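You operate a simulated robot arm through the tools that you are given. There is no shell and no other tool. Be economical: measure what you need, move in short steps, check, and stop when the job is done.

You run a simulated two-armed robot. Do the job below in one go: nothing can be reset, and whatever is moved stays where it is left.

Task
Free both emergency stops at the pillar and restart both drives.
Fine: free both, press the transfer's reset, start the transfer, then line A, one press each; leave the switches.

Only the result counts: the job must be done as asked and must still hold three seconds after the hand-in. Knocking over, shifting, dropping, spilling or breaking anything else fails it.

Robot
Two 7-joint arms with two-finger grippers on one trunk, hanging from a carriage that runs on a gantry, over the field with the corners [-1883, -719], [804, -988], [931, 286], [-1755, 555] (x, y) and turns from -6.021 to 5.969 rad about z. Base frame: it is fixed where the carriage stands at the start and does not move with it; the origin is on the floor, on the carriage's upright axis, x ahead of it, y to its left, z up. Units: mm, rad, N and s.
The left shoulder is at the start at [40, 158, 1452], the right one opposite. With the tool pointing down near the work surface each hand reaches from about 200 to 600 mm from the robot's upright axis, wherever it stands, measured 20 degrees to its own side. Places, roughly: black route switch [500, -300, 500]; blue switch [300, -300, 500]; green route switch [400, -300, 500]; line a emergency stop button [600, -400, 1400]; line a forward jog button [500, -300, 1200]; line a isolator switch [600, -300, 1000]; line a mode switch [600, -300, 1100]; line a reset button [600, -300, 1300]; line a reverse jog button [600, -300, 1200]; line a start button [600, -300, 1200]; line a stop button [500, -300, 1200]; transfer emergency stop button [300, -300, 1400]; transfer forward jog button [300, -300, 1200]; transfer isolator switch [300, -300, 1000]; transfer mode switch [300, -300, 1100]; transfer reset button [400, -300, 1300]. Payload 1.96 kg a hand.
Tool frame (each hand has its own): the origin (TCP) lies between the finger pads and is the grasp point; the fingertips stand 20 mm ahead of it; z points along the fingers, y is the line along which they close. The gripper opens to 72 mm. The gripper's body begins 38 mm behind the TCP.
Orientation is that of the tool frame in the base frame, as a unit quaternion [w, x, y, z]. With the fingers straight down and closing along the base's y, the tool's x points along the base's -x, its y along +y and its z along -z.

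Tools
- The arms move only by the tool send_rows. It takes "left_series", "right_series" or both (then of equal length, played together; a hand with none holds still); each is a list of rows, each a list of 7 numbers: the shift along the tool's x, y, z in mm, then the turn, a rotation vector about the tool's x, y, z in rad, then the finger opening in mm, from 0 to 72. In form: [[dx, dy, dz, rx, ry, rz, gripper], ...]. A call has 1 to 20 rows; each row is the pose to reach, as a shift and turn from the pose commanded when the call began, along the tool's axes at that moment. Each row takes 0.2 s and may step no farther than 50 mm and 0.15 rad from the row before; otherwise, or with a gripper value out of range, the whole call is refused. Where a pose cannot be reached the arm comes as near as it can. A force on the tool above 90 N (or 10 N above the force at the start of the call, whichever is more), or a blocked arm, ends the call early, and 0.2 s more pass. Each finger travels about 45 mm/s and halts on what it meets, pressing with about 33 N; the grip force reading is that of the motor and also rises with nothing between the fingers. The clock runs only during rows and for 0.2 s after the last one: add rows that repeat a pose to give the fingers time. The reply holds the time, the measured pose of the TCP, the force on the tool along the base axes, the opening and the grip force, in the units named above and with some noise, with the torque about the TCP (base axes, N m) and any sound that the robot's microphone picked up.
- Cameras (640 x 400 px; columns grow to the right, rows downward): "scene" is now at [204.2, -42.3, 1801.2]; the picture's right is [-0.66, -0.75, 0.00], its down [-0.69, 0.60, -0.42] and it looks along [0.32, -0.28, -0.91] (base axes); focal length 273 px, centre (320, 200). "left" rides on the left gripper at [71, -19, -82] in its tool frame; the picture's right is [0.26, 0.97, 0.00], its down [-0.67, 0.18, -0.72] and it looks along [-0.69, 0.19, 0.70] (tool axes); focal length 280 px, centre (320, 200). "right" rides on the right gripper at [71, 19, -82] in its tool frame; the picture's right is [-0.26, 0.97, 0.00], its down [-0.67, -0.18, -0.72] and it looks along [-0.69, -0.19, 0.70] (tool axes); focal length 280 px, centre (320, 200). There is no depth. A picture from a camera that has moved, and an enlarged one, comes with that camera's place and axes in the base frame and with its lens.
- capture(camera): a new picture of that camera. No time passes.
- move_column(by): slides the trunk up (or, below 0, down) by that many mm; the arms and the scene camera ride with it, the base frame stays. It gives what a move gives, with no picture.
- roll_base(legs): drives the robot by 1 to 6 legs, each [ahead, left, turn to the left] in mm, mm and rad, along the robot's own axes; the way and the turn of a leg run together, so that a leg with both is an arc; at most 1500 mm and 3.142 rad a leg. The arms and the cameras ride along, it lands a little off, and it stops where it bumps. It keeps to its track: a leg is cut to what the track allows. It gives what a move gives.
- pan_tilt(pan, tilt): turns the head with the scene camera to pan (to the left, within 1.501 rad either way) and tilt (down, from -0.506 to 1.204), counted from straight ahead of the robot. It gives what a move gives.
- enlarge(camera, box): a new picture of the part [left, top, right, bottom] of that camera's present view, enlarged. No time passes.
- job_done(): hands the job in; it is judged then, once.

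Go step by step. Nothing tells you exact positions but the pictures and the camera data: compare them with the known pose of the tool, close in by small moves and look again before you grip or let go. The budget is 120 turns and 108 pictures, counting those below and the enlarged ones. Unless the task says otherwise, let go and move clear before handing in, and close with one line.

The tools are called after "Request:" by a JSON object that holds its "api" and its "payload". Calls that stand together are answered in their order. send_rows: Moves the arms, as the interface text tells. Its arguments: {"type":"object","properties":{"left_series":{"type":"array","items":{"type":"array","items":{"type":"number"}}},"right_series":{"type":"array","items":{"type":"array","items":{"type":"number"}}}},"required":[]} The other tools are called the same way: move_column (by) slides the trunk up or down; roll_base (legs) drives the base; pan_tilt (pan, tilt) turns the head that bears the scene camera; capture (camera) takes a picture; enlarge (camera, box) takes an enlarged picture of a part of a camera's view; job_done () hands the job in.

At the start:

```text
clock: 0.0
left_tcp_pos: [308.8, -37.9, 1149.8]
left_orientation: [0.0, 0.0, 1.0, 0.0]
left_force: [0.8, -0.8, -0.1]
left_moment: [0.01, -0.01, 0.0]
left_width: 71.8
left_finger_force: 0.0
right_tcp_pos: [150.1, -207.1, 1000.7]
right_orientation: [0.0, 0.001, 1.0, 0.001]
right_force: [0.0, -0.4, -0.4]
right_moment: [0.0, 0.0, 0.0]
right_width: 72.0
right_finger_force: 0.0
trunk travel left (down, up): [-775.0, 65.0]
robot x, y, heading: [0.0, 1.6, 0.003]
head pan, tilt: [-0.716, 1.138]
```

scene: 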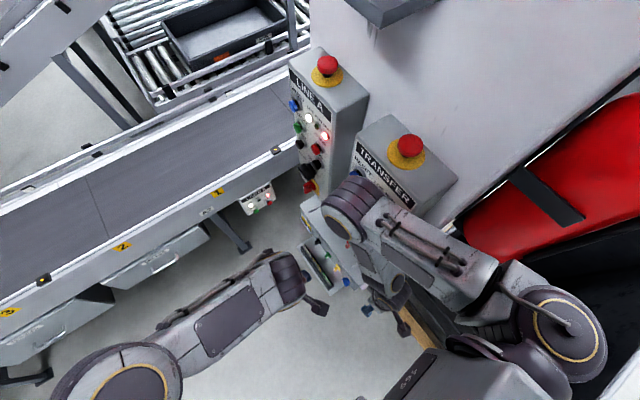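
right: 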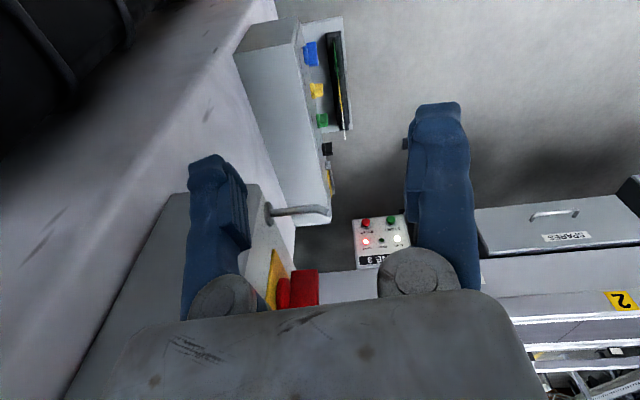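
left: 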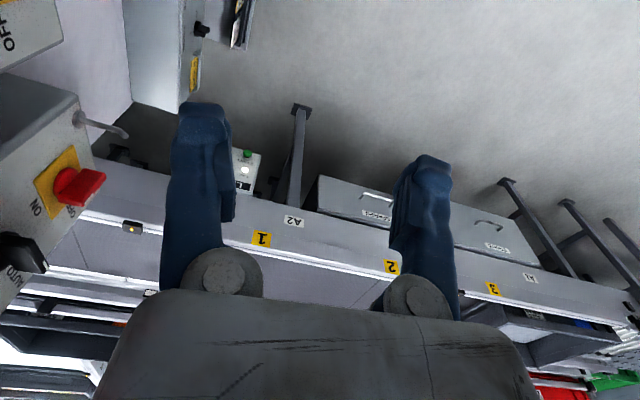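

I see two control boxes (LINE A and TRANSFER) on a pillar, each with a red e-stop on top; the right arm partly hides the transfer box. I'll enlarge the scene to read the panels before moving.

Request:
{"api": "enlarge", "payload": {"camera": "scene", "box": [260, 30, 460, 220]}}

Request:
{"api": "capture", "payload": {"camera": "scene"}}

```text
2.11 times, centred on (360, 125) of scene
camera zoom: at [204.2, -42.3, 1801.2], right [-0.66, -0.75, 0.0], down [-0.69, 0.6, -0.42], along [0.32, -0.28, -0.91], focal length 574 px, centre (236, 358)
```

zoom: 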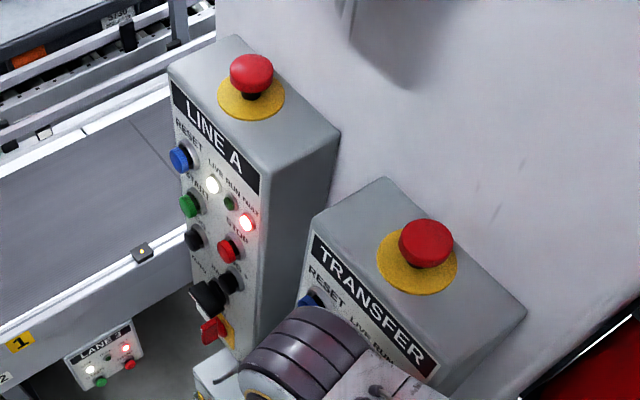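

```text
103 pictures are left
camera scene: at [204.2, -42.3, 1801.2], right [-0.66, -0.75, 0.0], down [-0.69, 0.6, -0.42], along [0.32, -0.28, -0.91], focal length 273 px, centre (320, 200)
```

scene: 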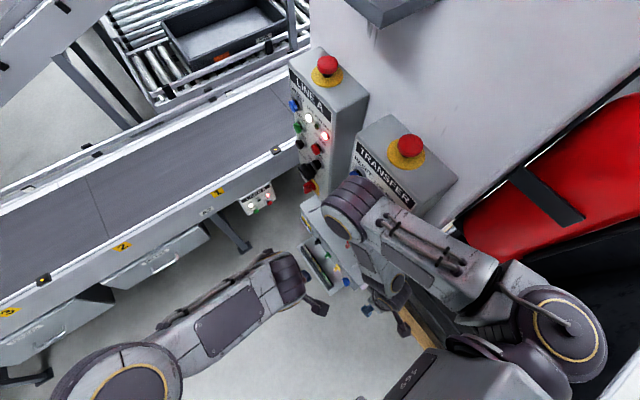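

Panels face about +y, with the e-stops on their tops. I want to face them squarely from further out in +y, so I'll look around first for obstacles.

Request:
{"api": "pan_tilt", "payload": {"pan": 1.2, "tilt": 0.8}}

Request:
{"api": "capture", "payload": {"camera": "scene"}}

Request:
{"api": "pan_tilt", "payload": {"pan": -1.0, "tilt": 0.75}}

Request:
{"api": "capture", "payload": {"camera": "scene"}}

```text
clock: 1.9
left_tcp_pos: [308.8, -39.4, 1149.3]
left_orientation: [0.0, 0.0, 1.0, 0.0]
left_force: [0.0, -0.2, -0.6]
left_moment: [0.0, -0.01, -0.05]
left_width: 72.0
left_finger_force: 0.0
right_tcp_pos: [151.1, -205.9, 999.9]
right_orientation: [0.0, -0.001, 1.0, 0.0]
right_force: [-0.3, -0.1, -0.1]
right_moment: [0.04, -0.02, 0.02]
right_width: 71.9
right_finger_force: 0.0
trunk travel left (down, up): [-775.0, 65.0]
robot x, y, heading: [-0.7, 1.4, 0.0]
head pan, tilt: [1.201, 0.799]
```

```text
102 pictures are left
camera scene: at [187.7, 72.6, 1825.3], right [0.93, -0.36, 0.0], down [-0.26, -0.67, -0.7], along [0.25, 0.65, -0.72], focal length 273 px, centre (320, 200)
```

scene: 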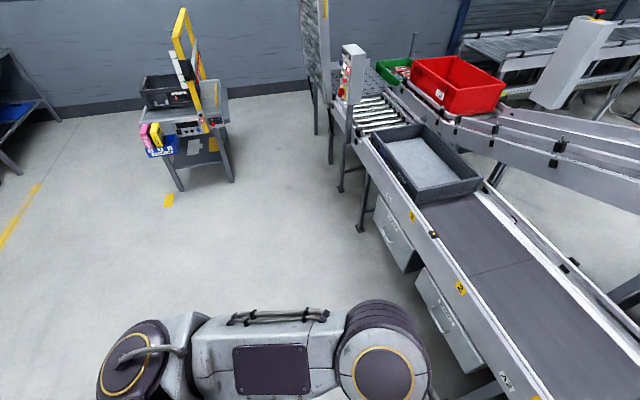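

```text
clock: 4.0
left_tcp_pos: [309.5, -40.0, 1150.0]
left_orientation: [0.0, 0.0, 1.0, -0.001]
left_force: [-0.2, -0.5, -0.3]
left_moment: [0.01, -0.01, 0.02]
left_width: 72.0
left_finger_force: 0.1
right_tcp_pos: [150.2, -206.0, 999.0]
right_orientation: [0.0, 0.0, 1.0, 0.0]
right_force: [0.6, -0.4, -0.6]
right_moment: [-0.02, -0.01, 0.02]
right_width: 71.9
right_finger_force: 0.0
trunk travel left (down, up): [-775.0, 65.0]
robot x, y, heading: [-1.2, -2.9, -0.003]
head pan, tilt: [-1.0, 0.75]
```

```text
101 pictures are left
camera scene: at [203.3, -72.3, 1829.3], right [-0.84, -0.54, 0.0], down [-0.37, 0.57, -0.73], along [0.4, -0.62, -0.68], focal length 273 px, centre (320, 200)
```

scene: 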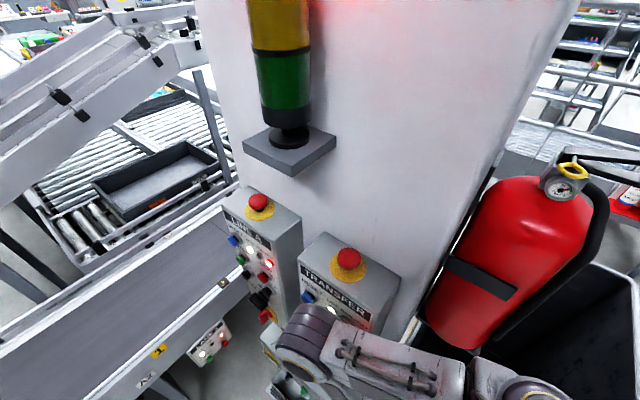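

The area behind is clear; only a stack light above the boxes needs care. I'll back off in +y, turn to face the panels, then shift in front of them.

Request:
{"api": "roll_base", "payload": {"legs": [[0, 270, 0], [0, 0, -1.57], [0, 350, 0]]}}

Request:
{"api": "pan_tilt", "payload": {"pan": 0, "tilt": 0.8}}

Request:
{"api": "capture", "payload": {"camera": "scene"}}

```text
clock: 11.5
left_tcp_pos: [316.8, -30.0, 1150.5]
left_orientation: [0.0, 0.699, 0.715, 0.0]
left_force: [-0.7, -0.2, -0.5]
left_moment: [0.02, 0.02, 0.01]
left_width: 72.0
left_finger_force: 0.0
right_tcp_pos: [146.2, 124.4, 1000.3]
right_orientation: [0.0, 0.699, 0.715, 0.0]
right_force: [0.8, 0.8, -0.3]
right_moment: [0.0, 0.02, 0.0]
right_width: 72.1
right_finger_force: 0.1
trunk travel left (down, up): [-775.0, 65.0]
robot x, y, heading: [348.6, 279.9, -1.548]
head pan, tilt: [-1.0, 0.75]
```

```text
clock: 12.8
left_tcp_pos: [316.4, -30.0, 1150.0]
left_orientation: [-0.001, 0.699, 0.715, 0.0]
left_force: [0.1, -0.4, 0.0]
left_moment: [0.0, 0.0, 0.03]
left_width: 71.9
left_finger_force: 0.0
right_tcp_pos: [147.6, 122.8, 1000.2]
right_orientation: [0.0, 0.699, 0.715, 0.0]
right_force: [-0.4, 0.1, 0.7]
right_moment: [0.0, 0.04, 0.0]
right_width: 72.2
right_finger_force: 0.1
trunk travel left (down, up): [-775.0, 65.0]
robot x, y, heading: [350.1, 276.7, -1.545]
head pan, tilt: [0.0, 0.799]
```

```text
100 pictures are left
camera scene: at [353.0, 36.3, 1825.3], right [-1.0, -0.02, 0.0], down [-0.02, 0.72, -0.7], along [0.02, -0.7, -0.72], focal length 273 px, centre (320, 200)
```

scene: 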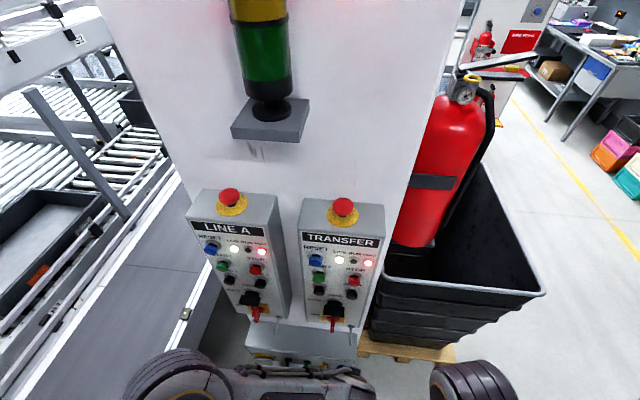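

Good view: both panels squarely in front. I'll enlarge each panel and the e-stops to read positions and labels.

Request:
{"api": "enlarge", "payload": {"camera": "scene", "box": [180, 180, 300, 330]}}

Request:
{"api": "enlarge", "payload": {"camera": "scene", "box": [290, 180, 410, 340]}}

Request:
{"api": "enlarge", "payload": {"camera": "scene", "box": [320, 190, 368, 220]}}

Request:
{"api": "enlarge", "payload": {"camera": "scene", "box": [207, 180, 255, 210]}}

```text
2.67 times, centred on (240, 255) of scene
camera zoom: at [353.0, 36.3, 1825.3], right [-1.0, -0.02, 0.0], down [-0.02, 0.72, -0.7], along [0.02, -0.7, -0.72], focal length 728 px, centre (533, 53)
```

zoom: 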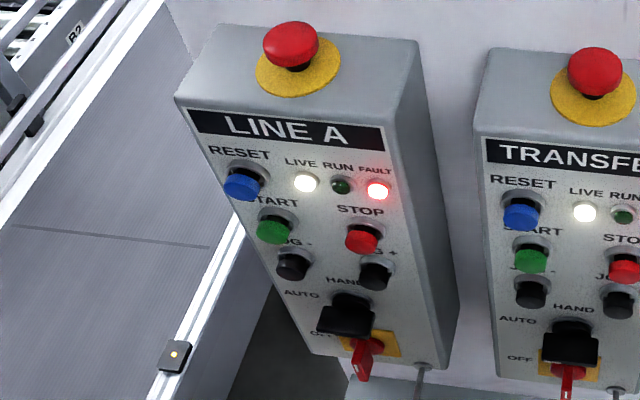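

```text
2.50 times, centred on (350, 260) of scene
camera zoom: at [353.0, 36.3, 1825.3], right [-1.0, -0.02, 0.0], down [-0.02, 0.72, -0.7], along [0.02, -0.7, -0.72], focal length 682 px, centre (245, 50)
```

zoom: 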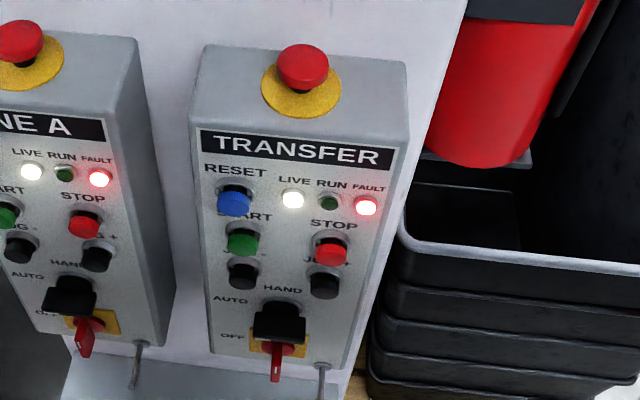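

```text
13.33 times, centred on (344, 205) of scene
camera zoom: at [353.0, 36.3, 1825.3], right [-1.0, -0.02, 0.0], down [-0.02, 0.72, -0.7], along [0.02, -0.7, -0.72], focal length 3638 px, centre (0, 133)
```

zoom: 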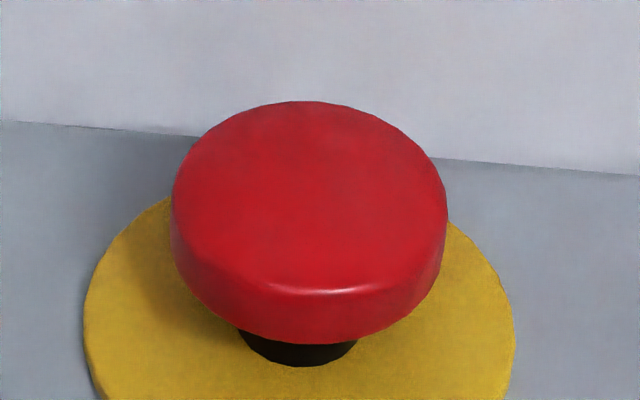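

```text
13.33 times, centred on (231, 195) of scene
camera zoom: at [353.0, 36.3, 1825.3], right [-1.0, -0.02, 0.0], down [-0.02, 0.72, -0.7], along [0.02, -0.7, -0.72], focal length 3638 px, centre (1507, 267)
```

zoom: 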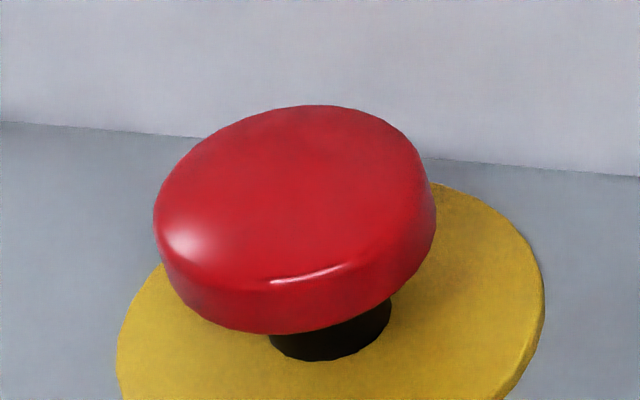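

Caps have no arrows, so I'll grip and try. I estimate the transfer e-stop near (317,-341,1416). The box fronts face about (0.1, 0.995), so I'll square up to that, move nearer and raise the trunk.

Request:
{"api": "roll_base", "payload": {"legs": [[80, 100, 0], [0, 0, -0.12]]}}

Request:
{"api": "move_column", "payload": {"by": 65}}

Request:
{"api": "capture", "payload": {"camera": "scene"}}

Request:
{"api": "capture", "payload": {"camera": "left"}}

```text
clock: 14.6
left_tcp_pos: [381.1, -104.0, 1150.5]
left_orientation: [0.0, 0.738, 0.675, 0.0]
left_force: [-1.4, 0.0, 0.4]
left_moment: [-0.01, 0.0, 0.01]
left_width: 71.9
left_finger_force: 0.1
right_tcp_pos: [230.9, 69.8, 999.3]
right_orientation: [0.0, 0.739, 0.674, 0.0]
right_force: [-1.1, -0.4, 0.1]
right_moment: [0.0, 0.02, 0.01]
right_width: 72.1
right_finger_force: 0.0
trunk travel left (down, up): [-775.0, 65.0]
robot x, y, heading: [448.8, 200.1, -1.668]
head pan, tilt: [0.0, 0.799]
```

```text
clock: 15.7
left_tcp_pos: [381.3, -103.3, 1215.8]
left_orientation: [0.0, 0.738, 0.674, 0.0]
left_force: [0.6, -0.2, 0.5]
left_moment: [0.0, 0.03, 0.02]
left_width: 72.1
left_finger_force: 0.0
right_tcp_pos: [229.1, 70.9, 1065.2]
right_orientation: [0.0, 0.738, 0.675, 0.0]
right_force: [0.4, 0.0, 0.8]
right_moment: [0.0, 0.02, 0.02]
right_width: 72.1
right_finger_force: 0.0
trunk travel left (down, up): [-840.0, 0.0]
robot x, y, heading: [450.3, 201.5, -1.661]
head pan, tilt: [0.0, 0.799]
```

```text
95 pictures are left
camera scene: at [425.7, -41.2, 1890.3], right [-1.0, 0.09, 0.0], down [0.07, 0.71, -0.7], along [-0.06, -0.69, -0.72], focal length 273 px, centre (320, 200)
```

scene: 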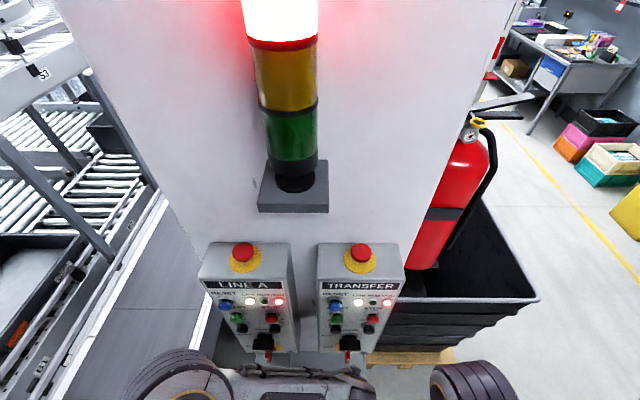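

```text
94 pictures are left
camera left: at [369.1, -30.6, 1296.3], right [0.98, 0.17, 0.0], down [0.12, -0.69, 0.72], along [0.12, -0.7, -0.7], focal length 280 px, centre (320, 200)
```

left: 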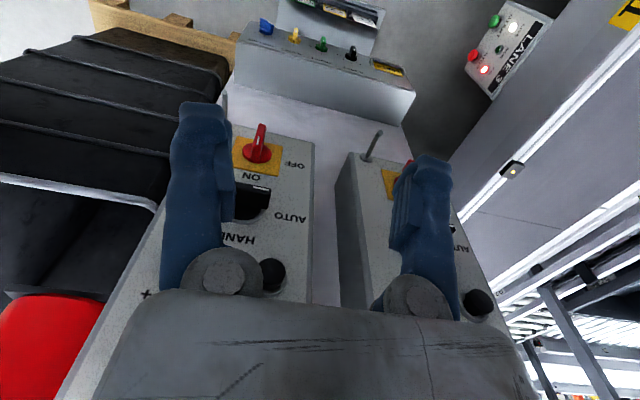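

Triangulation agrees: transfer e-stop cap (316,-342,1416) and line A cap (556,-367,1416), each about 42 mm across. I'll raise the right hand and bring it above the transfer cap at a safe height.

Request:
{"api": "send_rows", "payload": {"right_series": [[0, 0, -48, 0, 0, 0, 72], [0, 0, -96, 0, 0, 0, 72], [0, 0, -144, 0, 0, 0, 72], [0, 0, -192, 0, 0, 0, 72], [0, 0, -240, 0, 0, 0, 72], [0, 0, -288, 0, 0, 0, 72], [0, 0, -336, 0, 0, 0, 72], [0, 0, -384, 0, 0, 0, 72], [0, 0, -430, 0, 0, 0, 72], [-40, 12, -430, 0, 0, 0, 72], [-80, 24, -430, 0, 0, 0, 72], [-120, 37, -430, 0, 0, 0, 72], [-160, 49, -430, 0, 0, 0, 72], [-200, 61, -430, 0, 0, 0, 72], [-240, 73, -430, 0, 0, 0, 72], [-280, 86, -430, 0, 0, 0, 72], [-320, 98, -430, 0, 0, 0, 72]]}}

Request:
{"api": "capture", "payload": {"camera": "scene"}}

Request:
{"api": "capture", "payload": {"camera": "right"}}

```text
clock: 19.3
left_tcp_pos: [381.5, -103.4, 1215.3]
left_orientation: [0.0, 0.739, 0.674, 0.001]
left_force: [-0.7, -0.5, -0.1]
left_moment: [0.01, -0.01, 0.02]
left_width: 71.8
left_finger_force: 0.0
right_tcp_pos: [300.5, -258.3, 1493.4]
right_orientation: [0.0, 0.738, 0.675, 0.0]
right_force: [-0.1, -0.3, 0.0]
right_moment: [-0.03, 0.0, 0.01]
right_width: 71.9
right_finger_force: 0.0
right hand out of reach, approached as far as the arm can: row 2, 3, 4, 5, 6, 7, 8, 9, 10
trunk travel left (down, up): [-840.0, 0.0]
robot x, y, heading: [449.1, 201.4, -1.66]
head pan, tilt: [0.0, 0.799]
```

```text
93 pictures are left
camera scene: at [425.6, -41.1, 1890.3], right [-1.0, 0.09, 0.0], down [0.07, 0.71, -0.7], along [-0.06, -0.69, -0.72], focal length 273 px, centre (320, 200)
```

scene: 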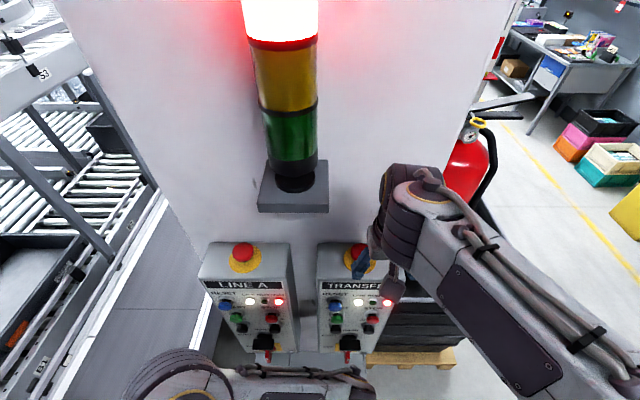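

```text
92 pictures are left
camera right: at [324.7, -189.2, 1575.1], right [0.94, -0.35, 0.0], down [-0.24, -0.66, 0.72], along [-0.25, -0.67, -0.7], focal length 280 px, centre (320, 200)
```

right: 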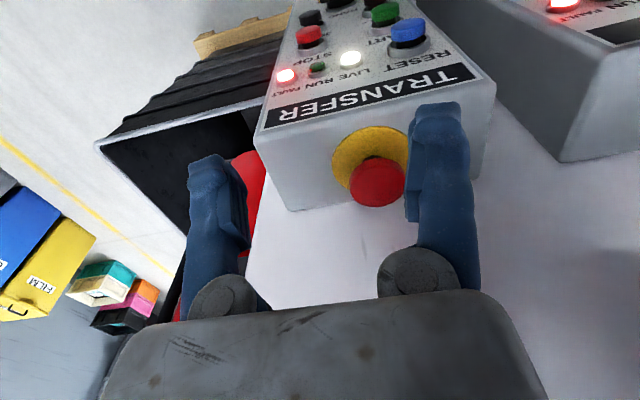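

The right camera confirms the cap at (316,-339). I'll move over it and hover.

Request:
{"api": "send_rows", "payload": {"right_series": [[-40, 11, 0, 0, 0, 0, 72], [-80, 23, 0, 0, 0, 0, 72], [-80, 23, 25, 0, 0, 0, 72], [-80, 23, 25, 0, 0, 0, 72]]}}

Request:
{"api": "capture", "payload": {"camera": "right"}}

Request:
{"api": "enlarge", "payload": {"camera": "scene", "box": [300, 220, 440, 310]}}

```text
clock: 20.3
left_tcp_pos: [381.2, -103.7, 1215.8]
left_orientation: [-0.001, 0.739, 0.674, 0.0]
left_force: [-0.2, -0.7, -0.1]
left_moment: [0.01, 0.01, -0.02]
left_width: 72.2
left_finger_force: 0.1
right_tcp_pos: [314.5, -330.0, 1477.2]
right_orientation: [0.0, 0.739, 0.674, 0.001]
right_force: [-0.1, 0.2, -0.7]
right_moment: [0.02, -0.01, -0.02]
right_width: 72.1
right_finger_force: 0.1
right hand out of reach, approached as far as the arm can: row 2, 3, 4
trunk travel left (down, up): [-840.0, 0.0]
robot x, y, heading: [450.9, 198.4, -1.661]
head pan, tilt: [0.0, 0.799]
```

```text
91 pictures are left
camera right: at [339.2, -261.0, 1558.2], right [0.94, -0.35, 0.0], down [-0.24, -0.66, 0.72], along [-0.25, -0.67, -0.7], focal length 280 px, centre (320, 200)
```

right: 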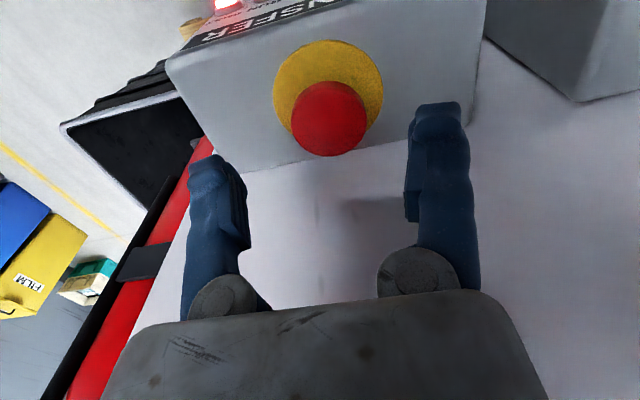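

```text
4.44 times, centred on (370, 265) of scene
camera zoom: at [425.7, -41.2, 1890.3], right [-1.0, 0.09, 0.0], down [0.07, 0.71, -0.7], along [-0.06, -0.69, -0.72], focal length 1213 px, centre (98, -89)
```

zoom: 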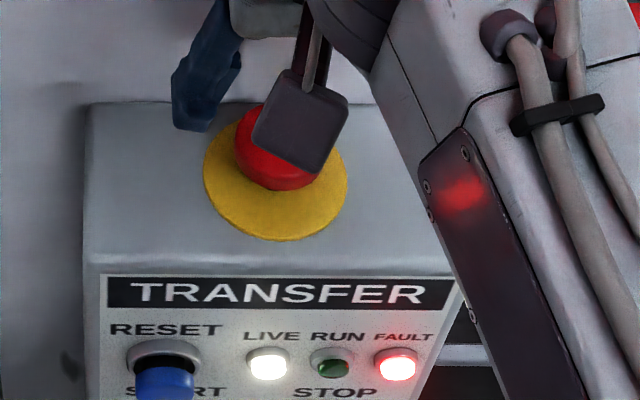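

The arm is at its reach limit here. I'll pull the hand back, drive 110 mm nearer, then re-approach.

Request:
{"api": "send_rows", "payload": {"right_series": [[0, 0, -20, 0, 0, 0, 72], [45, 0, -20, 0, 0, 0, 72], [90, 0, -20, 0, 0, 0, 72], [130, 0, -20, 0, 0, 0, 72]]}}

Request:
{"api": "roll_base", "payload": {"legs": [[110, 0, 0]]}}

```text
clock: 21.3
left_tcp_pos: [380.8, -103.3, 1214.4]
left_orientation: [0.001, 0.738, 0.675, 0.0]
left_force: [0.6, 0.2, 0.0]
left_moment: [0.02, 0.02, 0.0]
left_width: 72.2
left_finger_force: 0.0
right_tcp_pos: [327.0, -202.2, 1500.8]
right_orientation: [0.001, 0.738, 0.674, -0.002]
right_force: [-1.0, 0.7, 0.3]
right_moment: [0.01, 0.04, 0.01]
right_width: 71.7
right_finger_force: 0.0
right hand out of reach, approached as far as the arm can: row 1
trunk travel left (down, up): [-840.0, 0.0]
robot x, y, heading: [445.8, 197.3, -1.661]
head pan, tilt: [0.0, 0.799]
```

```text
clock: 22.4
left_tcp_pos: [370.4, -212.1, 1215.1]
left_orientation: [-0.001, 0.739, 0.674, 0.0]
left_force: [0.4, 1.4, 0.1]
left_moment: [0.0, 0.01, 0.01]
left_width: 71.9
left_finger_force: 0.0
right_tcp_pos: [315.4, -311.3, 1500.9]
right_orientation: [0.001, 0.74, 0.673, 0.001]
right_force: [-0.4, 0.7, -0.1]
right_moment: [0.05, 0.02, 0.03]
right_width: 72.0
right_finger_force: 0.1
trunk travel left (down, up): [-840.0, 0.0]
robot x, y, heading: [439.5, 95.9, -1.667]
head pan, tilt: [0.0, 0.799]
```

Now closer; approach above the cap at hover height.

Request:
{"api": "send_rows", "payload": {"right_series": [[-29, 3.5, 0, 0, 0, 0, 72], [-29, 3.5, 40, 0, 0, 0, 72], [-29, 3.5, 40, 0, 0, 0, 72]]}}

Request:
{"api": "capture", "payload": {"camera": "right"}}

Request:
{"api": "capture", "payload": {"camera": "scene"}}

```text
clock: 23.2
left_tcp_pos: [371.1, -211.7, 1214.5]
left_orientation: [0.0, 0.739, 0.673, 0.0]
left_force: [0.2, 0.5, 0.5]
left_moment: [-0.03, 0.01, 0.02]
left_width: 72.1
left_finger_force: 0.0
right_tcp_pos: [318.8, -340.2, 1459.5]
right_orientation: [0.0, 0.739, 0.674, 0.0]
right_force: [-0.2, 0.6, -0.8]
right_moment: [0.0, -0.02, -0.03]
right_width: 71.6
right_finger_force: 0.0
trunk travel left (down, up): [-840.0, 0.0]
robot x, y, heading: [437.0, 92.0, -1.667]
head pan, tilt: [0.0, 0.799]
```

```text
89 pictures are left
camera right: at [343.8, -272.0, 1540.7], right [0.94, -0.35, 0.0], down [-0.24, -0.65, 0.72], along [-0.25, -0.67, -0.7], focal length 280 px, centre (320, 200)
```

right: 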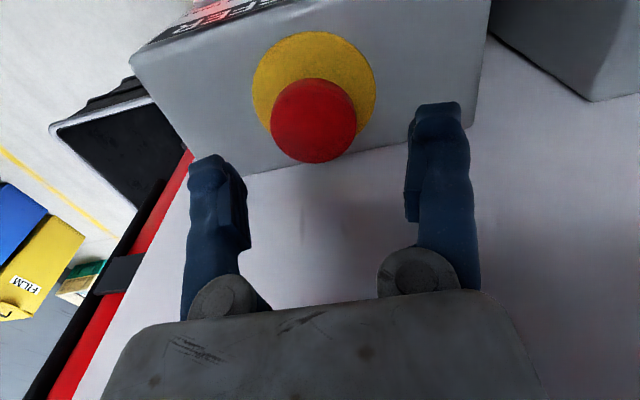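

```text
88 pictures are left
camera scene: at [415.3, -149.6, 1890.3], right [-1.0, 0.09, 0.0], down [0.07, 0.71, -0.7], along [-0.06, -0.69, -0.72], focal length 273 px, centre (320, 200)
```

scene: 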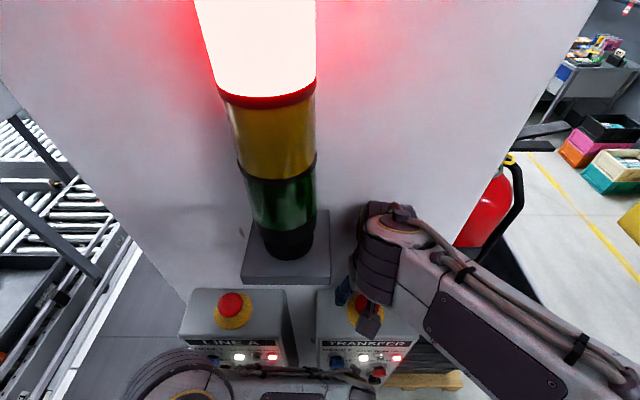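

Well aligned; adjust (-3,+2) mm and descend around the cap, then close.

Request:
{"api": "send_rows", "payload": {"right_series": [[2, -3, 15, 0, 0, 0, 72], [2, -3, 28, 0, 0, 0, 72], [2, -3, 39, 0, 0, 0, 72], [2, -3, 39, 0, 0, 0, 72]]}}

Request:
{"api": "capture", "payload": {"camera": "right"}}

```text
clock: 24.2
left_tcp_pos: [371.7, -211.8, 1215.1]
left_orientation: [0.0, 0.739, 0.674, 0.0]
left_force: [0.7, -0.4, 0.7]
left_moment: [-0.04, 0.01, 0.02]
left_width: 72.4
left_finger_force: 0.2
right_tcp_pos: [314.4, -336.0, 1420.1]
right_orientation: [0.0, 0.739, 0.674, 0.0]
right_force: [-0.2, 0.4, -0.2]
right_moment: [0.03, 0.01, -0.03]
right_width: 72.0
right_finger_force: 0.1
trunk travel left (down, up): [-840.0, 0.0]
robot x, y, heading: [441.1, 97.0, -1.662]
head pan, tilt: [0.0, 0.799]
```

```text
87 pictures are left
camera right: at [339.8, -268.0, 1501.6], right [0.94, -0.35, 0.0], down [-0.24, -0.65, 0.72], along [-0.25, -0.67, -0.7], focal length 280 px, centre (320, 200)
```

right: 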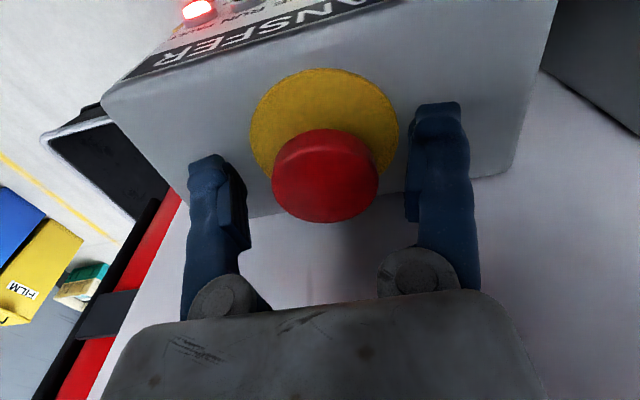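

The cap sits centred on the TCP. Closing the fingers.

Request:
{"api": "send_rows", "payload": {"right_series": [[0, 0, 0, 0, 0, 0, 50], [0, 0, 0, 0, 0, 0, 36], [0, 0, 0, 0, 0, 0, 30], [0, 0, 0, 0, 0, 0, 30]]}}

Request:
{"api": "capture", "payload": {"camera": "right"}}

```text
clock: 25.2
left_tcp_pos: [371.6, -210.5, 1216.3]
left_orientation: [-0.001, 0.739, 0.674, -0.001]
left_force: [-0.6, 0.6, -1.1]
left_moment: [-0.02, -0.04, 0.0]
left_width: 72.1
left_finger_force: 0.1
right_tcp_pos: [316.1, -336.7, 1421.7]
right_orientation: [0.0, 0.738, 0.675, 0.0]
right_force: [10.0, -2.3, -0.1]
right_moment: [0.01, 0.08, 0.17]
right_width: 37.3
right_finger_force: 37.8
trunk travel left (down, up): [-840.0, 0.0]
robot x, y, heading: [442.2, 92.8, -1.664]
head pan, tilt: [0.0, 0.799]
```

```text
86 pictures are left
camera right: at [341.0, -268.1, 1501.8], right [0.94, -0.35, 0.0], down [-0.24, -0.65, 0.72], along [-0.25, -0.67, -0.7], focal length 280 px, centre (320, 200)
```

right: 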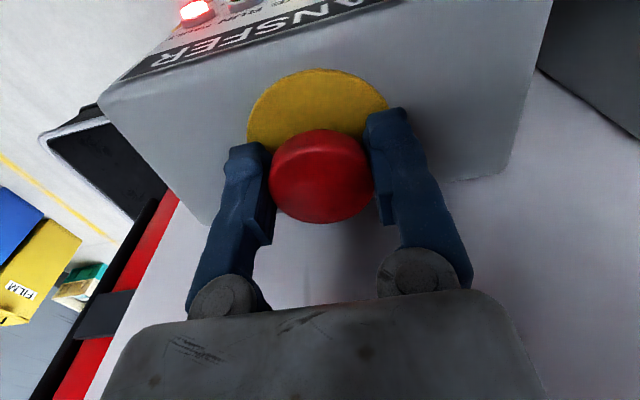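

Gripped. Twisting clockwise (seen from above) gently, watching for a click and torque.

Request:
{"api": "send_rows", "payload": {"right_series": [[0, 0, 0, 0, 0, 0.14, 28], [0, 0, 0, 0, 0, 0.28, 28], [0, 0, 0, 0, 0, 0.42, 28], [0, 0, 0, 0, 0, 0.52, 28]]}}

Request:
{"api": "capture", "payload": {"camera": "right"}}

```text
clock: 26.2
left_tcp_pos: [373.3, -211.9, 1214.4]
left_orientation: [0.001, 0.739, 0.674, 0.0]
left_force: [0.8, -0.2, -0.9]
left_moment: [0.0, 0.0, 0.0]
left_width: 72.2
left_finger_force: 0.1
right_tcp_pos: [317.2, -336.7, 1422.8]
right_orientation: [0.0, 0.887, 0.461, 0.001]
right_force: [19.3, -3.4, 0.2]
right_moment: [-0.07, 0.08, 0.73]
right_width: 37.3
right_finger_force: 40.4
trunk travel left (down, up): [-840.0, 0.0]
robot x, y, heading: [438.4, 90.0, -1.665]
head pan, tilt: [0.0, 0.799]
```

```text
85 pictures are left
camera right: at [372.0, -291.3, 1502.6], right [0.64, -0.77, 0.0], down [-0.54, -0.45, 0.71], along [-0.55, -0.46, -0.7], focal length 280 px, centre (320, 200)
```

right: 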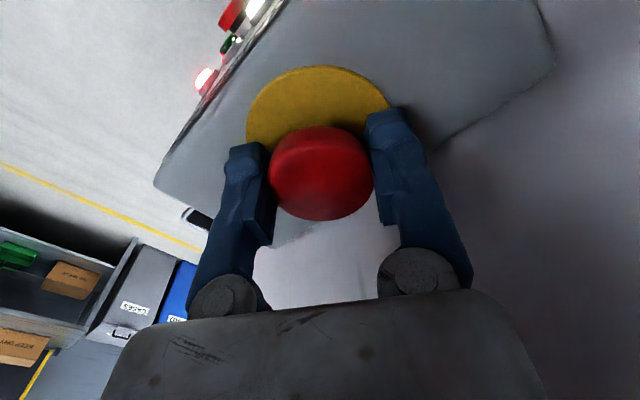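

Torque has risen to 0.73 N·m with no click yet; I'll twist further.

Request:
{"api": "send_rows", "payload": {"right_series": [[0, 0, 0, 0, 0, 0.14, 20], [0, 0, 0, 0, 0, 0.28, 20], [0, 0, 0, 0, 0, 0.4, 20]]}}

Request:
{"api": "enlarge", "payload": {"camera": "right", "box": [220, 80, 420, 240]}}

```text
clock: 27.1
left_tcp_pos: [372.8, -212.2, 1215.9]
left_orientation: [0.001, 0.739, 0.674, 0.001]
left_force: [0.8, -0.4, -0.5]
left_moment: [-0.01, 0.01, 0.0]
left_width: 71.9
left_finger_force: 0.1
right_tcp_pos: [315.2, -339.0, 1421.8]
right_orientation: [0.001, 0.962, 0.274, 0.0]
right_force: [14.9, -11.5, -0.1]
right_moment: [0.07, 0.03, 0.81]
right_width: 37.3
right_finger_force: 39.5
trunk travel left (down, up): [-840.0, 0.0]
robot x, y, heading: [437.3, 92.8, -1.667]
head pan, tilt: [0.0, 0.799]
```

```text
2.50 times, centred on (320, 160) of right
camera zoom: at [384.9, -318.0, 1503.0], right [0.29, -0.96, 0.0], down [-0.67, -0.2, 0.71], along [-0.68, -0.21, -0.7], focal length 701 px, centre (320, 300)
```

zoom: 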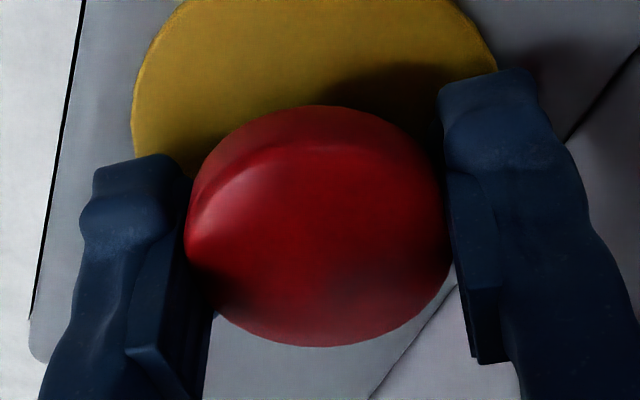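

Torque saturates at ~0.8, so the cap seems to slip rather than turn; perhaps it's a pull-release type. I'll try a gentle pull upward.

Request:
{"api": "send_rows", "payload": {"right_series": [[0, 0, -3, 0, 0, 0, 20], [0, 0, -6, 0, 0, 0, 20], [0, 0, -9, 0, 0, 0, 20]]}}

Request:
{"api": "capture", "payload": {"camera": "right"}}

Request:
{"api": "enlarge", "payload": {"camera": "scene", "box": [170, 270, 430, 390]}}

```text
clock: 27.9
left_tcp_pos: [373.2, -213.0, 1214.8]
left_orientation: [0.0, 0.738, 0.674, 0.0]
left_force: [0.4, 1.0, -0.4]
left_moment: [-0.01, 0.04, 0.02]
left_width: 72.1
left_finger_force: 0.1
right_tcp_pos: [314.3, -339.6, 1430.6]
right_orientation: [0.001, 0.962, 0.274, 0.001]
right_force: [14.9, -19.8, -2.7]
right_moment: [0.15, 0.22, -0.56]
right_width: 37.2
right_finger_force: 39.8
trunk travel left (down, up): [-840.0, 0.0]
robot x, y, heading: [439.0, 91.6, -1.663]
head pan, tilt: [0.0, 0.799]
```

```text
83 pictures are left
camera right: at [384.9, -317.9, 1512.0], right [0.29, -0.96, 0.0], down [-0.67, -0.2, 0.72], along [-0.68, -0.21, -0.7], focal length 280 px, centre (320, 200)
```

right: 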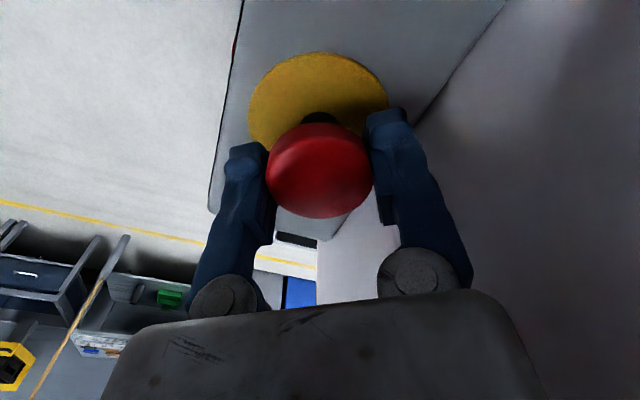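

```text
2.46 times, centred on (300, 330) of scene
camera zoom: at [415.8, -150.3, 1890.7], right [-1.0, 0.09, 0.0], down [0.07, 0.71, -0.7], along [-0.06, -0.7, -0.72], focal length 672 px, centre (369, -120)
```

zoom: 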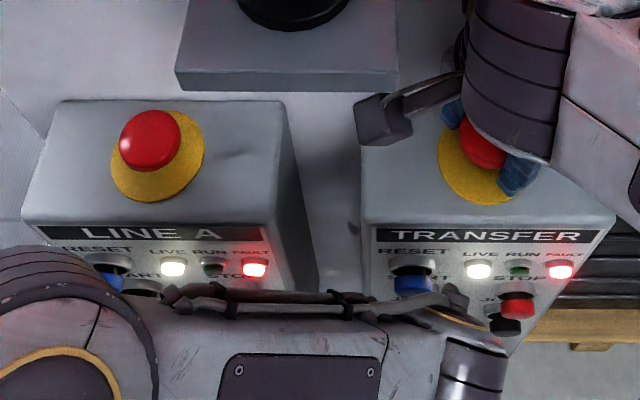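

The cap came up with the fingers (stem now showing), so it appears freed. I'll open and check that it stays up.

Request:
{"api": "send_rows", "payload": {"right_series": [[0, 0, 0, 0, 0, 0, 50], [0, 0, 0, 0, 0, 0, 72], [0, 0, 0, 0, 0, 0, 72], [0, 0, -25, 0, 0, 0, 72], [0, 0, -60, 0, 0, 0, 72]]}}

Request:
{"api": "capture", "payload": {"camera": "right"}}

```text
clock: 29.1
left_tcp_pos: [371.7, -210.7, 1215.7]
left_orientation: [0.0, 0.739, 0.674, 0.001]
left_force: [0.1, -0.1, -0.6]
left_moment: [0.01, 0.03, -0.01]
left_width: 72.1
left_finger_force: 0.1
right_tcp_pos: [312.3, -336.4, 1489.5]
right_orientation: [0.0, 0.961, 0.275, -0.001]
right_force: [-0.2, -0.2, -0.1]
right_moment: [0.0, -0.01, -0.01]
right_width: 71.8
right_finger_force: 0.0
trunk travel left (down, up): [-840.0, 0.0]
robot x, y, heading: [439.5, 90.9, -1.658]
head pan, tilt: [0.0, 0.799]
```

```text
81 pictures are left
camera right: at [382.0, -317.0, 1570.8], right [0.29, -0.96, 0.0], down [-0.67, -0.2, 0.72], along [-0.69, -0.21, -0.7], focal length 280 px, centre (320, 200)
```

right: 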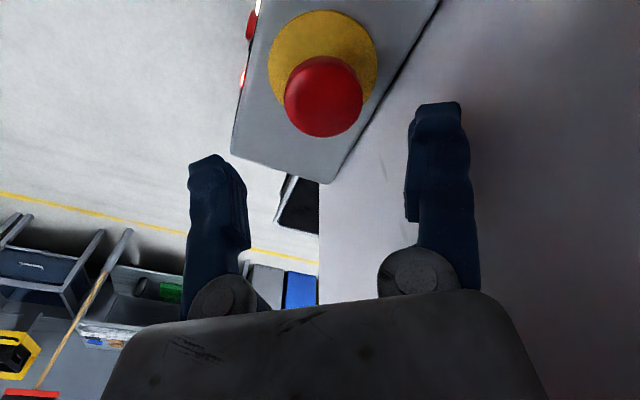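

The cap looks raised. I'll back the hand away, turning the wrist back, and compare both caps in the scene camera.

Request:
{"api": "send_rows", "payload": {"right_series": [[24, -38, 0, 0, 0, -0.14, 72], [48, -76, 0, 0, 0, -0.28, 72], [70, -112, 0, 0, 0, -0.42, 72], [90, -145, 0, 0, 0, -0.56, 72], [90, -145, 0, 0, 0, -0.7, 72], [90, -145, 0, 0, 0, -0.84, 72], [90, -145, 0, 0, 0, -0.92, 72]]}}

Request:
{"api": "enlarge", "payload": {"camera": "scene", "box": [170, 270, 430, 390]}}

```text
clock: 30.0
left_tcp_pos: [369.9, -204.9, 1214.9]
left_orientation: [-0.002, 0.746, 0.666, 0.004]
left_force: [0.3, -0.7, -0.8]
left_moment: [0.0, 0.05, -0.02]
left_width: 72.1
left_finger_force: 0.1
right_tcp_pos: [311.3, -199.2, 1491.7]
right_orientation: [0.017, 0.878, 0.479, -0.009]
right_force: [-0.1, -0.9, 0.6]
right_moment: [0.02, -0.01, -0.01]
right_width: 72.0
right_finger_force: 0.0
trunk travel left (down, up): [-840.0, 0.0]
robot x, y, heading: [438.3, 92.9, -1.661]
head pan, tilt: [0.0, 0.799]
stopped in row 4 (right hand): the force on the tool passed its limit at 137 N (the readings are from after the stop); the commanded pose is now the measured one
```

```text
2.46 times, centred on (300, 330) of scene
camera zoom: at [415.4, -149.8, 1890.4], right [-1.0, 0.09, 0.0], down [0.07, 0.71, -0.7], along [-0.06, -0.69, -0.72], focal length 672 px, centre (369, -120)
```

zoom: 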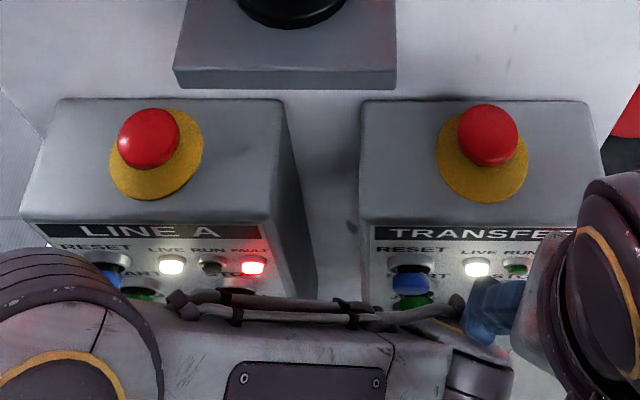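

The transfer cap is now visibly higher than line A's, so it's freed. The right gripper brushed the left forearm while backing off, with no harm; I'll shift the right hand sideways clear, then lift the left hand to line A's cap.

Request:
{"api": "send_rows", "payload": {"right_series": [[-22, -34, 0, 0, 0, 0, 72], [-44, -68, 0, 0, 0, 0, 72], [-66, -102, 0, 0, 0, 0, 72]]}}

Request:
{"api": "capture", "payload": {"camera": "scene"}}

Request:
{"api": "capture", "payload": {"camera": "left"}}

```text
clock: 30.8
left_tcp_pos: [369.6, -203.3, 1213.8]
left_orientation: [-0.002, 0.746, 0.666, 0.004]
left_force: [0.4, 0.0, -0.4]
left_moment: [0.03, 0.03, 0.0]
left_width: 72.2
left_finger_force: 0.1
right_tcp_pos: [189.7, -198.6, 1487.8]
right_orientation: [0.017, 0.878, 0.479, -0.008]
right_force: [0.0, 0.5, 0.3]
right_moment: [0.02, 0.02, 0.0]
right_width: 72.2
right_finger_force: 0.0
trunk travel left (down, up): [-840.0, 0.0]
robot x, y, heading: [437.0, 93.1, -1.666]
head pan, tilt: [0.0, 0.799]
```

```text
79 pictures are left
camera scene: at [415.4, -149.6, 1890.3], right [-1.0, 0.09, 0.0], down [0.07, 0.71, -0.7], along [-0.06, -0.69, -0.72], focal length 273 px, centre (320, 200)
```

scene: 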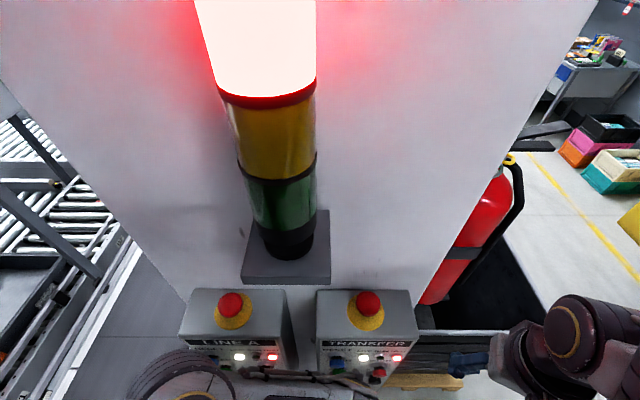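

```text
78 pictures are left
camera left: at [358.4, -131.9, 1296.3], right [0.99, 0.15, 0.0], down [0.1, -0.7, 0.71], along [0.11, -0.7, -0.7], focal length 280 px, centre (320, 200)
```

left: 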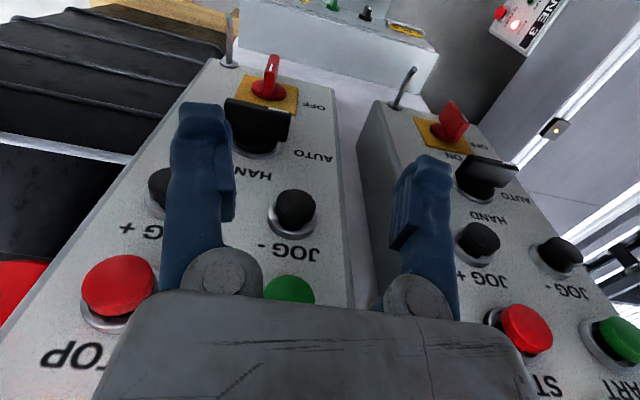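

Now move the left hand back, up and over toward line A.

Request:
{"api": "send_rows", "payload": {"left_series": [[35, 0, 0, 0, 0, 0, 72], [70, 0, 0, 0, 0, 0, 72], [70, 20, -44, 0, 0, 0, 72], [70, 40, -88, 0, 0, 0, 72], [70, 60, -132, 0, 0, 0, 72], [70, 80, -176, 0, 0, 0, 72], [70, 100, -220, 0, 0, 0, 72], [70, 120, -264, 0, 0, 0, 72], [60, 155, -285, 0, 0, 0, 72], [25, 185, -285, 0, 0, 0, 72], [-20, 200, -285, 0, 0, 0, 72], [-65, 200, -285, 0, 0, 0, 72]]}}

Request:
{"api": "capture", "payload": {"camera": "scene"}}

Request:
{"api": "capture", "payload": {"camera": "left"}}

```text
clock: 33.4
left_tcp_pos: [559.3, -293.6, 1498.4]
left_orientation: [-0.002, 0.746, 0.666, 0.003]
left_force: [1.5, -0.3, 0.7]
left_moment: [0.01, -0.02, 0.04]
left_width: 72.1
left_finger_force: 0.0
right_tcp_pos: [191.4, -199.1, 1489.7]
right_orientation: [0.016, 0.878, 0.478, -0.008]
right_force: [0.3, 0.7, 0.1]
right_moment: [-0.04, -0.03, 0.0]
right_width: 72.3
right_finger_force: 0.1
trunk travel left (down, up): [-840.0, 0.0]
robot x, y, heading: [434.9, 92.3, -1.662]
head pan, tilt: [0.0, 0.799]
```

```text
77 pictures are left
camera scene: at [415.4, -149.6, 1890.3], right [-1.0, 0.09, 0.0], down [0.07, 0.71, -0.7], along [-0.06, -0.69, -0.72], focal length 273 px, centre (320, 200)
```

scene: 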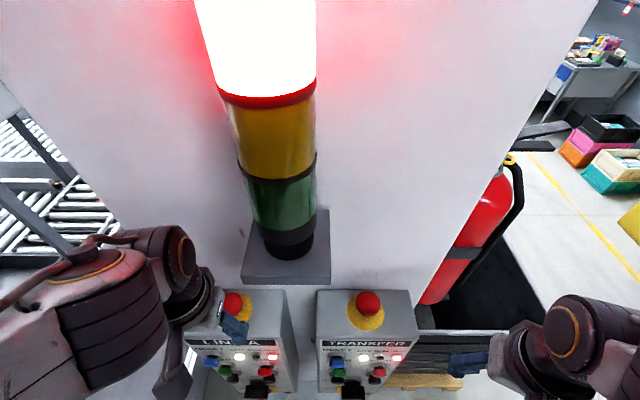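

```text
76 pictures are left
camera left: at [548.3, -221.2, 1579.8], right [0.99, 0.15, 0.0], down [0.1, -0.7, 0.71], along [0.11, -0.7, -0.7], focal length 280 px, centre (320, 200)
```

left: 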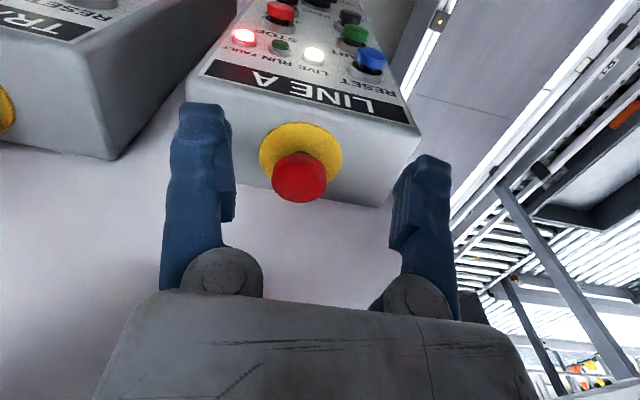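

Cap line A located at (555,-363). Move over it at hover height.

Request:
{"api": "send_rows", "payload": {"left_series": [[-35, 2, 0, 0, 0, 0, 72], [-70, 3.6, 0, 0, 0, 0, 72], [-70, 3.6, 38, 0, 0, 0, 72], [-70, 3.6, 38, 0, 0, 0, 72]]}}

Request:
{"api": "capture", "payload": {"camera": "left"}}

```text
clock: 34.4
left_tcp_pos: [555.5, -361.0, 1458.9]
left_orientation: [-0.002, 0.745, 0.667, 0.004]
left_force: [-0.2, -0.2, 0.8]
left_moment: [-0.04, -0.02, 0.02]
left_width: 71.7
left_finger_force: 0.1
right_tcp_pos: [190.6, -200.0, 1489.7]
right_orientation: [0.017, 0.878, 0.479, -0.009]
right_force: [-0.5, -0.1, -0.6]
right_moment: [0.0, -0.02, -0.01]
right_width: 72.0
right_finger_force: 0.1
trunk travel left (down, up): [-840.0, 0.0]
robot x, y, heading: [440.7, 95.7, -1.664]
head pan, tilt: [0.0, 0.799]
```

```text
75 pictures are left
camera left: at [543.6, -289.9, 1541.1], right [0.99, 0.15, 0.0], down [0.1, -0.7, 0.71], along [0.11, -0.7, -0.7], focal length 280 px, centre (320, 200)
```

left: 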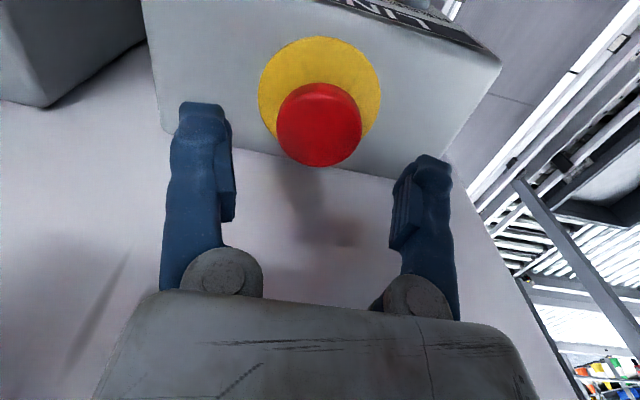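

Centred. Descend and close.

Request:
{"api": "send_rows", "payload": {"left_series": [[-1, 0, 15, 0, 0, 0, 72], [-1, 0, 28, 0, 0, 0, 72], [-1, 0, 39, 0, 0, 0, 72], [-1, 0, 39, 0, 0, 0, 72], [-1, 0, 39, 0, 0, 0, 50], [-1, 0, 39, 0, 0, 0, 36], [-1, 0, 39, 0, 0, 0, 30], [-1, 0, 39, 0, 0, 0, 30]]}}

Request:
{"api": "capture", "payload": {"camera": "left"}}

```text
clock: 36.2
left_tcp_pos: [556.1, -363.2, 1421.0]
left_orientation: [-0.002, 0.746, 0.666, 0.004]
left_force: [-1.9, 0.4, -1.4]
left_moment: [0.09, -0.01, -0.02]
left_width: 37.3
left_finger_force: 39.0
right_tcp_pos: [191.5, -198.9, 1489.7]
right_orientation: [0.016, 0.878, 0.478, -0.007]
right_force: [0.3, -0.3, -0.8]
right_moment: [0.01, 0.02, 0.03]
right_width: 71.9
right_finger_force: 0.1
trunk travel left (down, up): [-840.0, 0.0]
robot x, y, heading: [439.9, 96.4, -1.664]
head pan, tilt: [0.0, 0.799]
```

```text
74 pictures are left
camera left: at [543.4, -291.7, 1502.2], right [0.99, 0.15, 0.0], down [0.1, -0.7, 0.71], along [0.11, -0.7, -0.7], focal length 280 px, centre (320, 200)
```

left: 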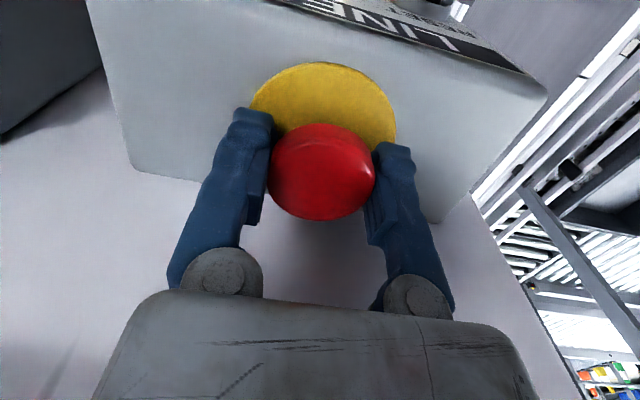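

Gripped. Repeating what worked: clockwise twist ~0.9 rad, then a pull of 9 mm.

Request:
{"api": "send_rows", "payload": {"left_series": [[0, 0, 0, 0, 0, 0.14, 20], [0, 0, 0, 0, 0, 0.28, 20], [0, 0, 0, 0, 0, 0.42, 20], [0, 0, 0, 0, 0, 0.56, 20], [0, 0, 0, 0, 0, 0.7, 20], [0, 0, 0, 0, 0, 0.84, 20], [0, 0, 0, 0, 0, 0.92, 20]]}}

Request:
{"api": "send_rows", "payload": {"left_series": [[0, 0, -3, 0, 0, 0, 20], [0, 0, -6, 0, 0, 0, 20], [0, 0, -9, 0, 0, 0, 20]]}}

Request:
{"api": "capture", "payload": {"camera": "left"}}

```text
clock: 37.8
left_tcp_pos: [554.9, -362.5, 1421.0]
left_orientation: [-0.004, 0.964, 0.264, 0.001]
left_force: [-13.3, 8.4, 0.0]
left_moment: [0.13, -0.32, 0.64]
left_width: 37.4
left_finger_force: 39.9
right_tcp_pos: [190.1, -199.0, 1489.5]
right_orientation: [0.016, 0.878, 0.479, -0.008]
right_force: [-0.2, -0.7, 0.8]
right_moment: [-0.02, 0.0, 0.01]
right_width: 71.9
right_finger_force: 0.1
trunk travel left (down, up): [-840.0, 0.0]
robot x, y, heading: [441.4, 91.9, -1.666]
head pan, tilt: [0.0, 0.799]
```

```text
clock: 38.6
left_tcp_pos: [554.1, -362.6, 1430.2]
left_orientation: [-0.005, 0.964, 0.265, 0.001]
left_force: [-17.1, 13.3, -2.9]
left_moment: [-0.09, 0.05, -0.41]
left_width: 37.0
left_finger_force: 39.7
right_tcp_pos: [190.2, -198.5, 1489.1]
right_orientation: [0.016, 0.878, 0.479, -0.008]
right_force: [0.7, -0.3, -0.5]
right_moment: [0.01, 0.0, 0.03]
right_width: 72.1
right_finger_force: 0.0
trunk travel left (down, up): [-840.0, 0.0]
robot x, y, heading: [435.9, 94.3, -1.667]
head pan, tilt: [0.0, 0.799]
```

```text
73 pictures are left
camera left: at [606.3, -310.8, 1511.9], right [0.72, -0.7, -0.01], down [-0.49, -0.51, 0.71], along [-0.5, -0.51, -0.7], focal length 280 px, centre (320, 200)
```

left: 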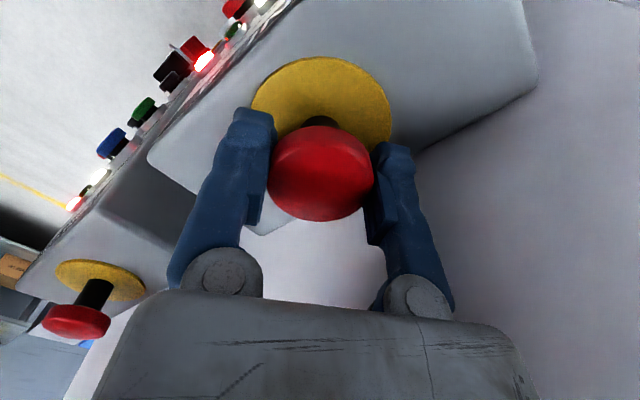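

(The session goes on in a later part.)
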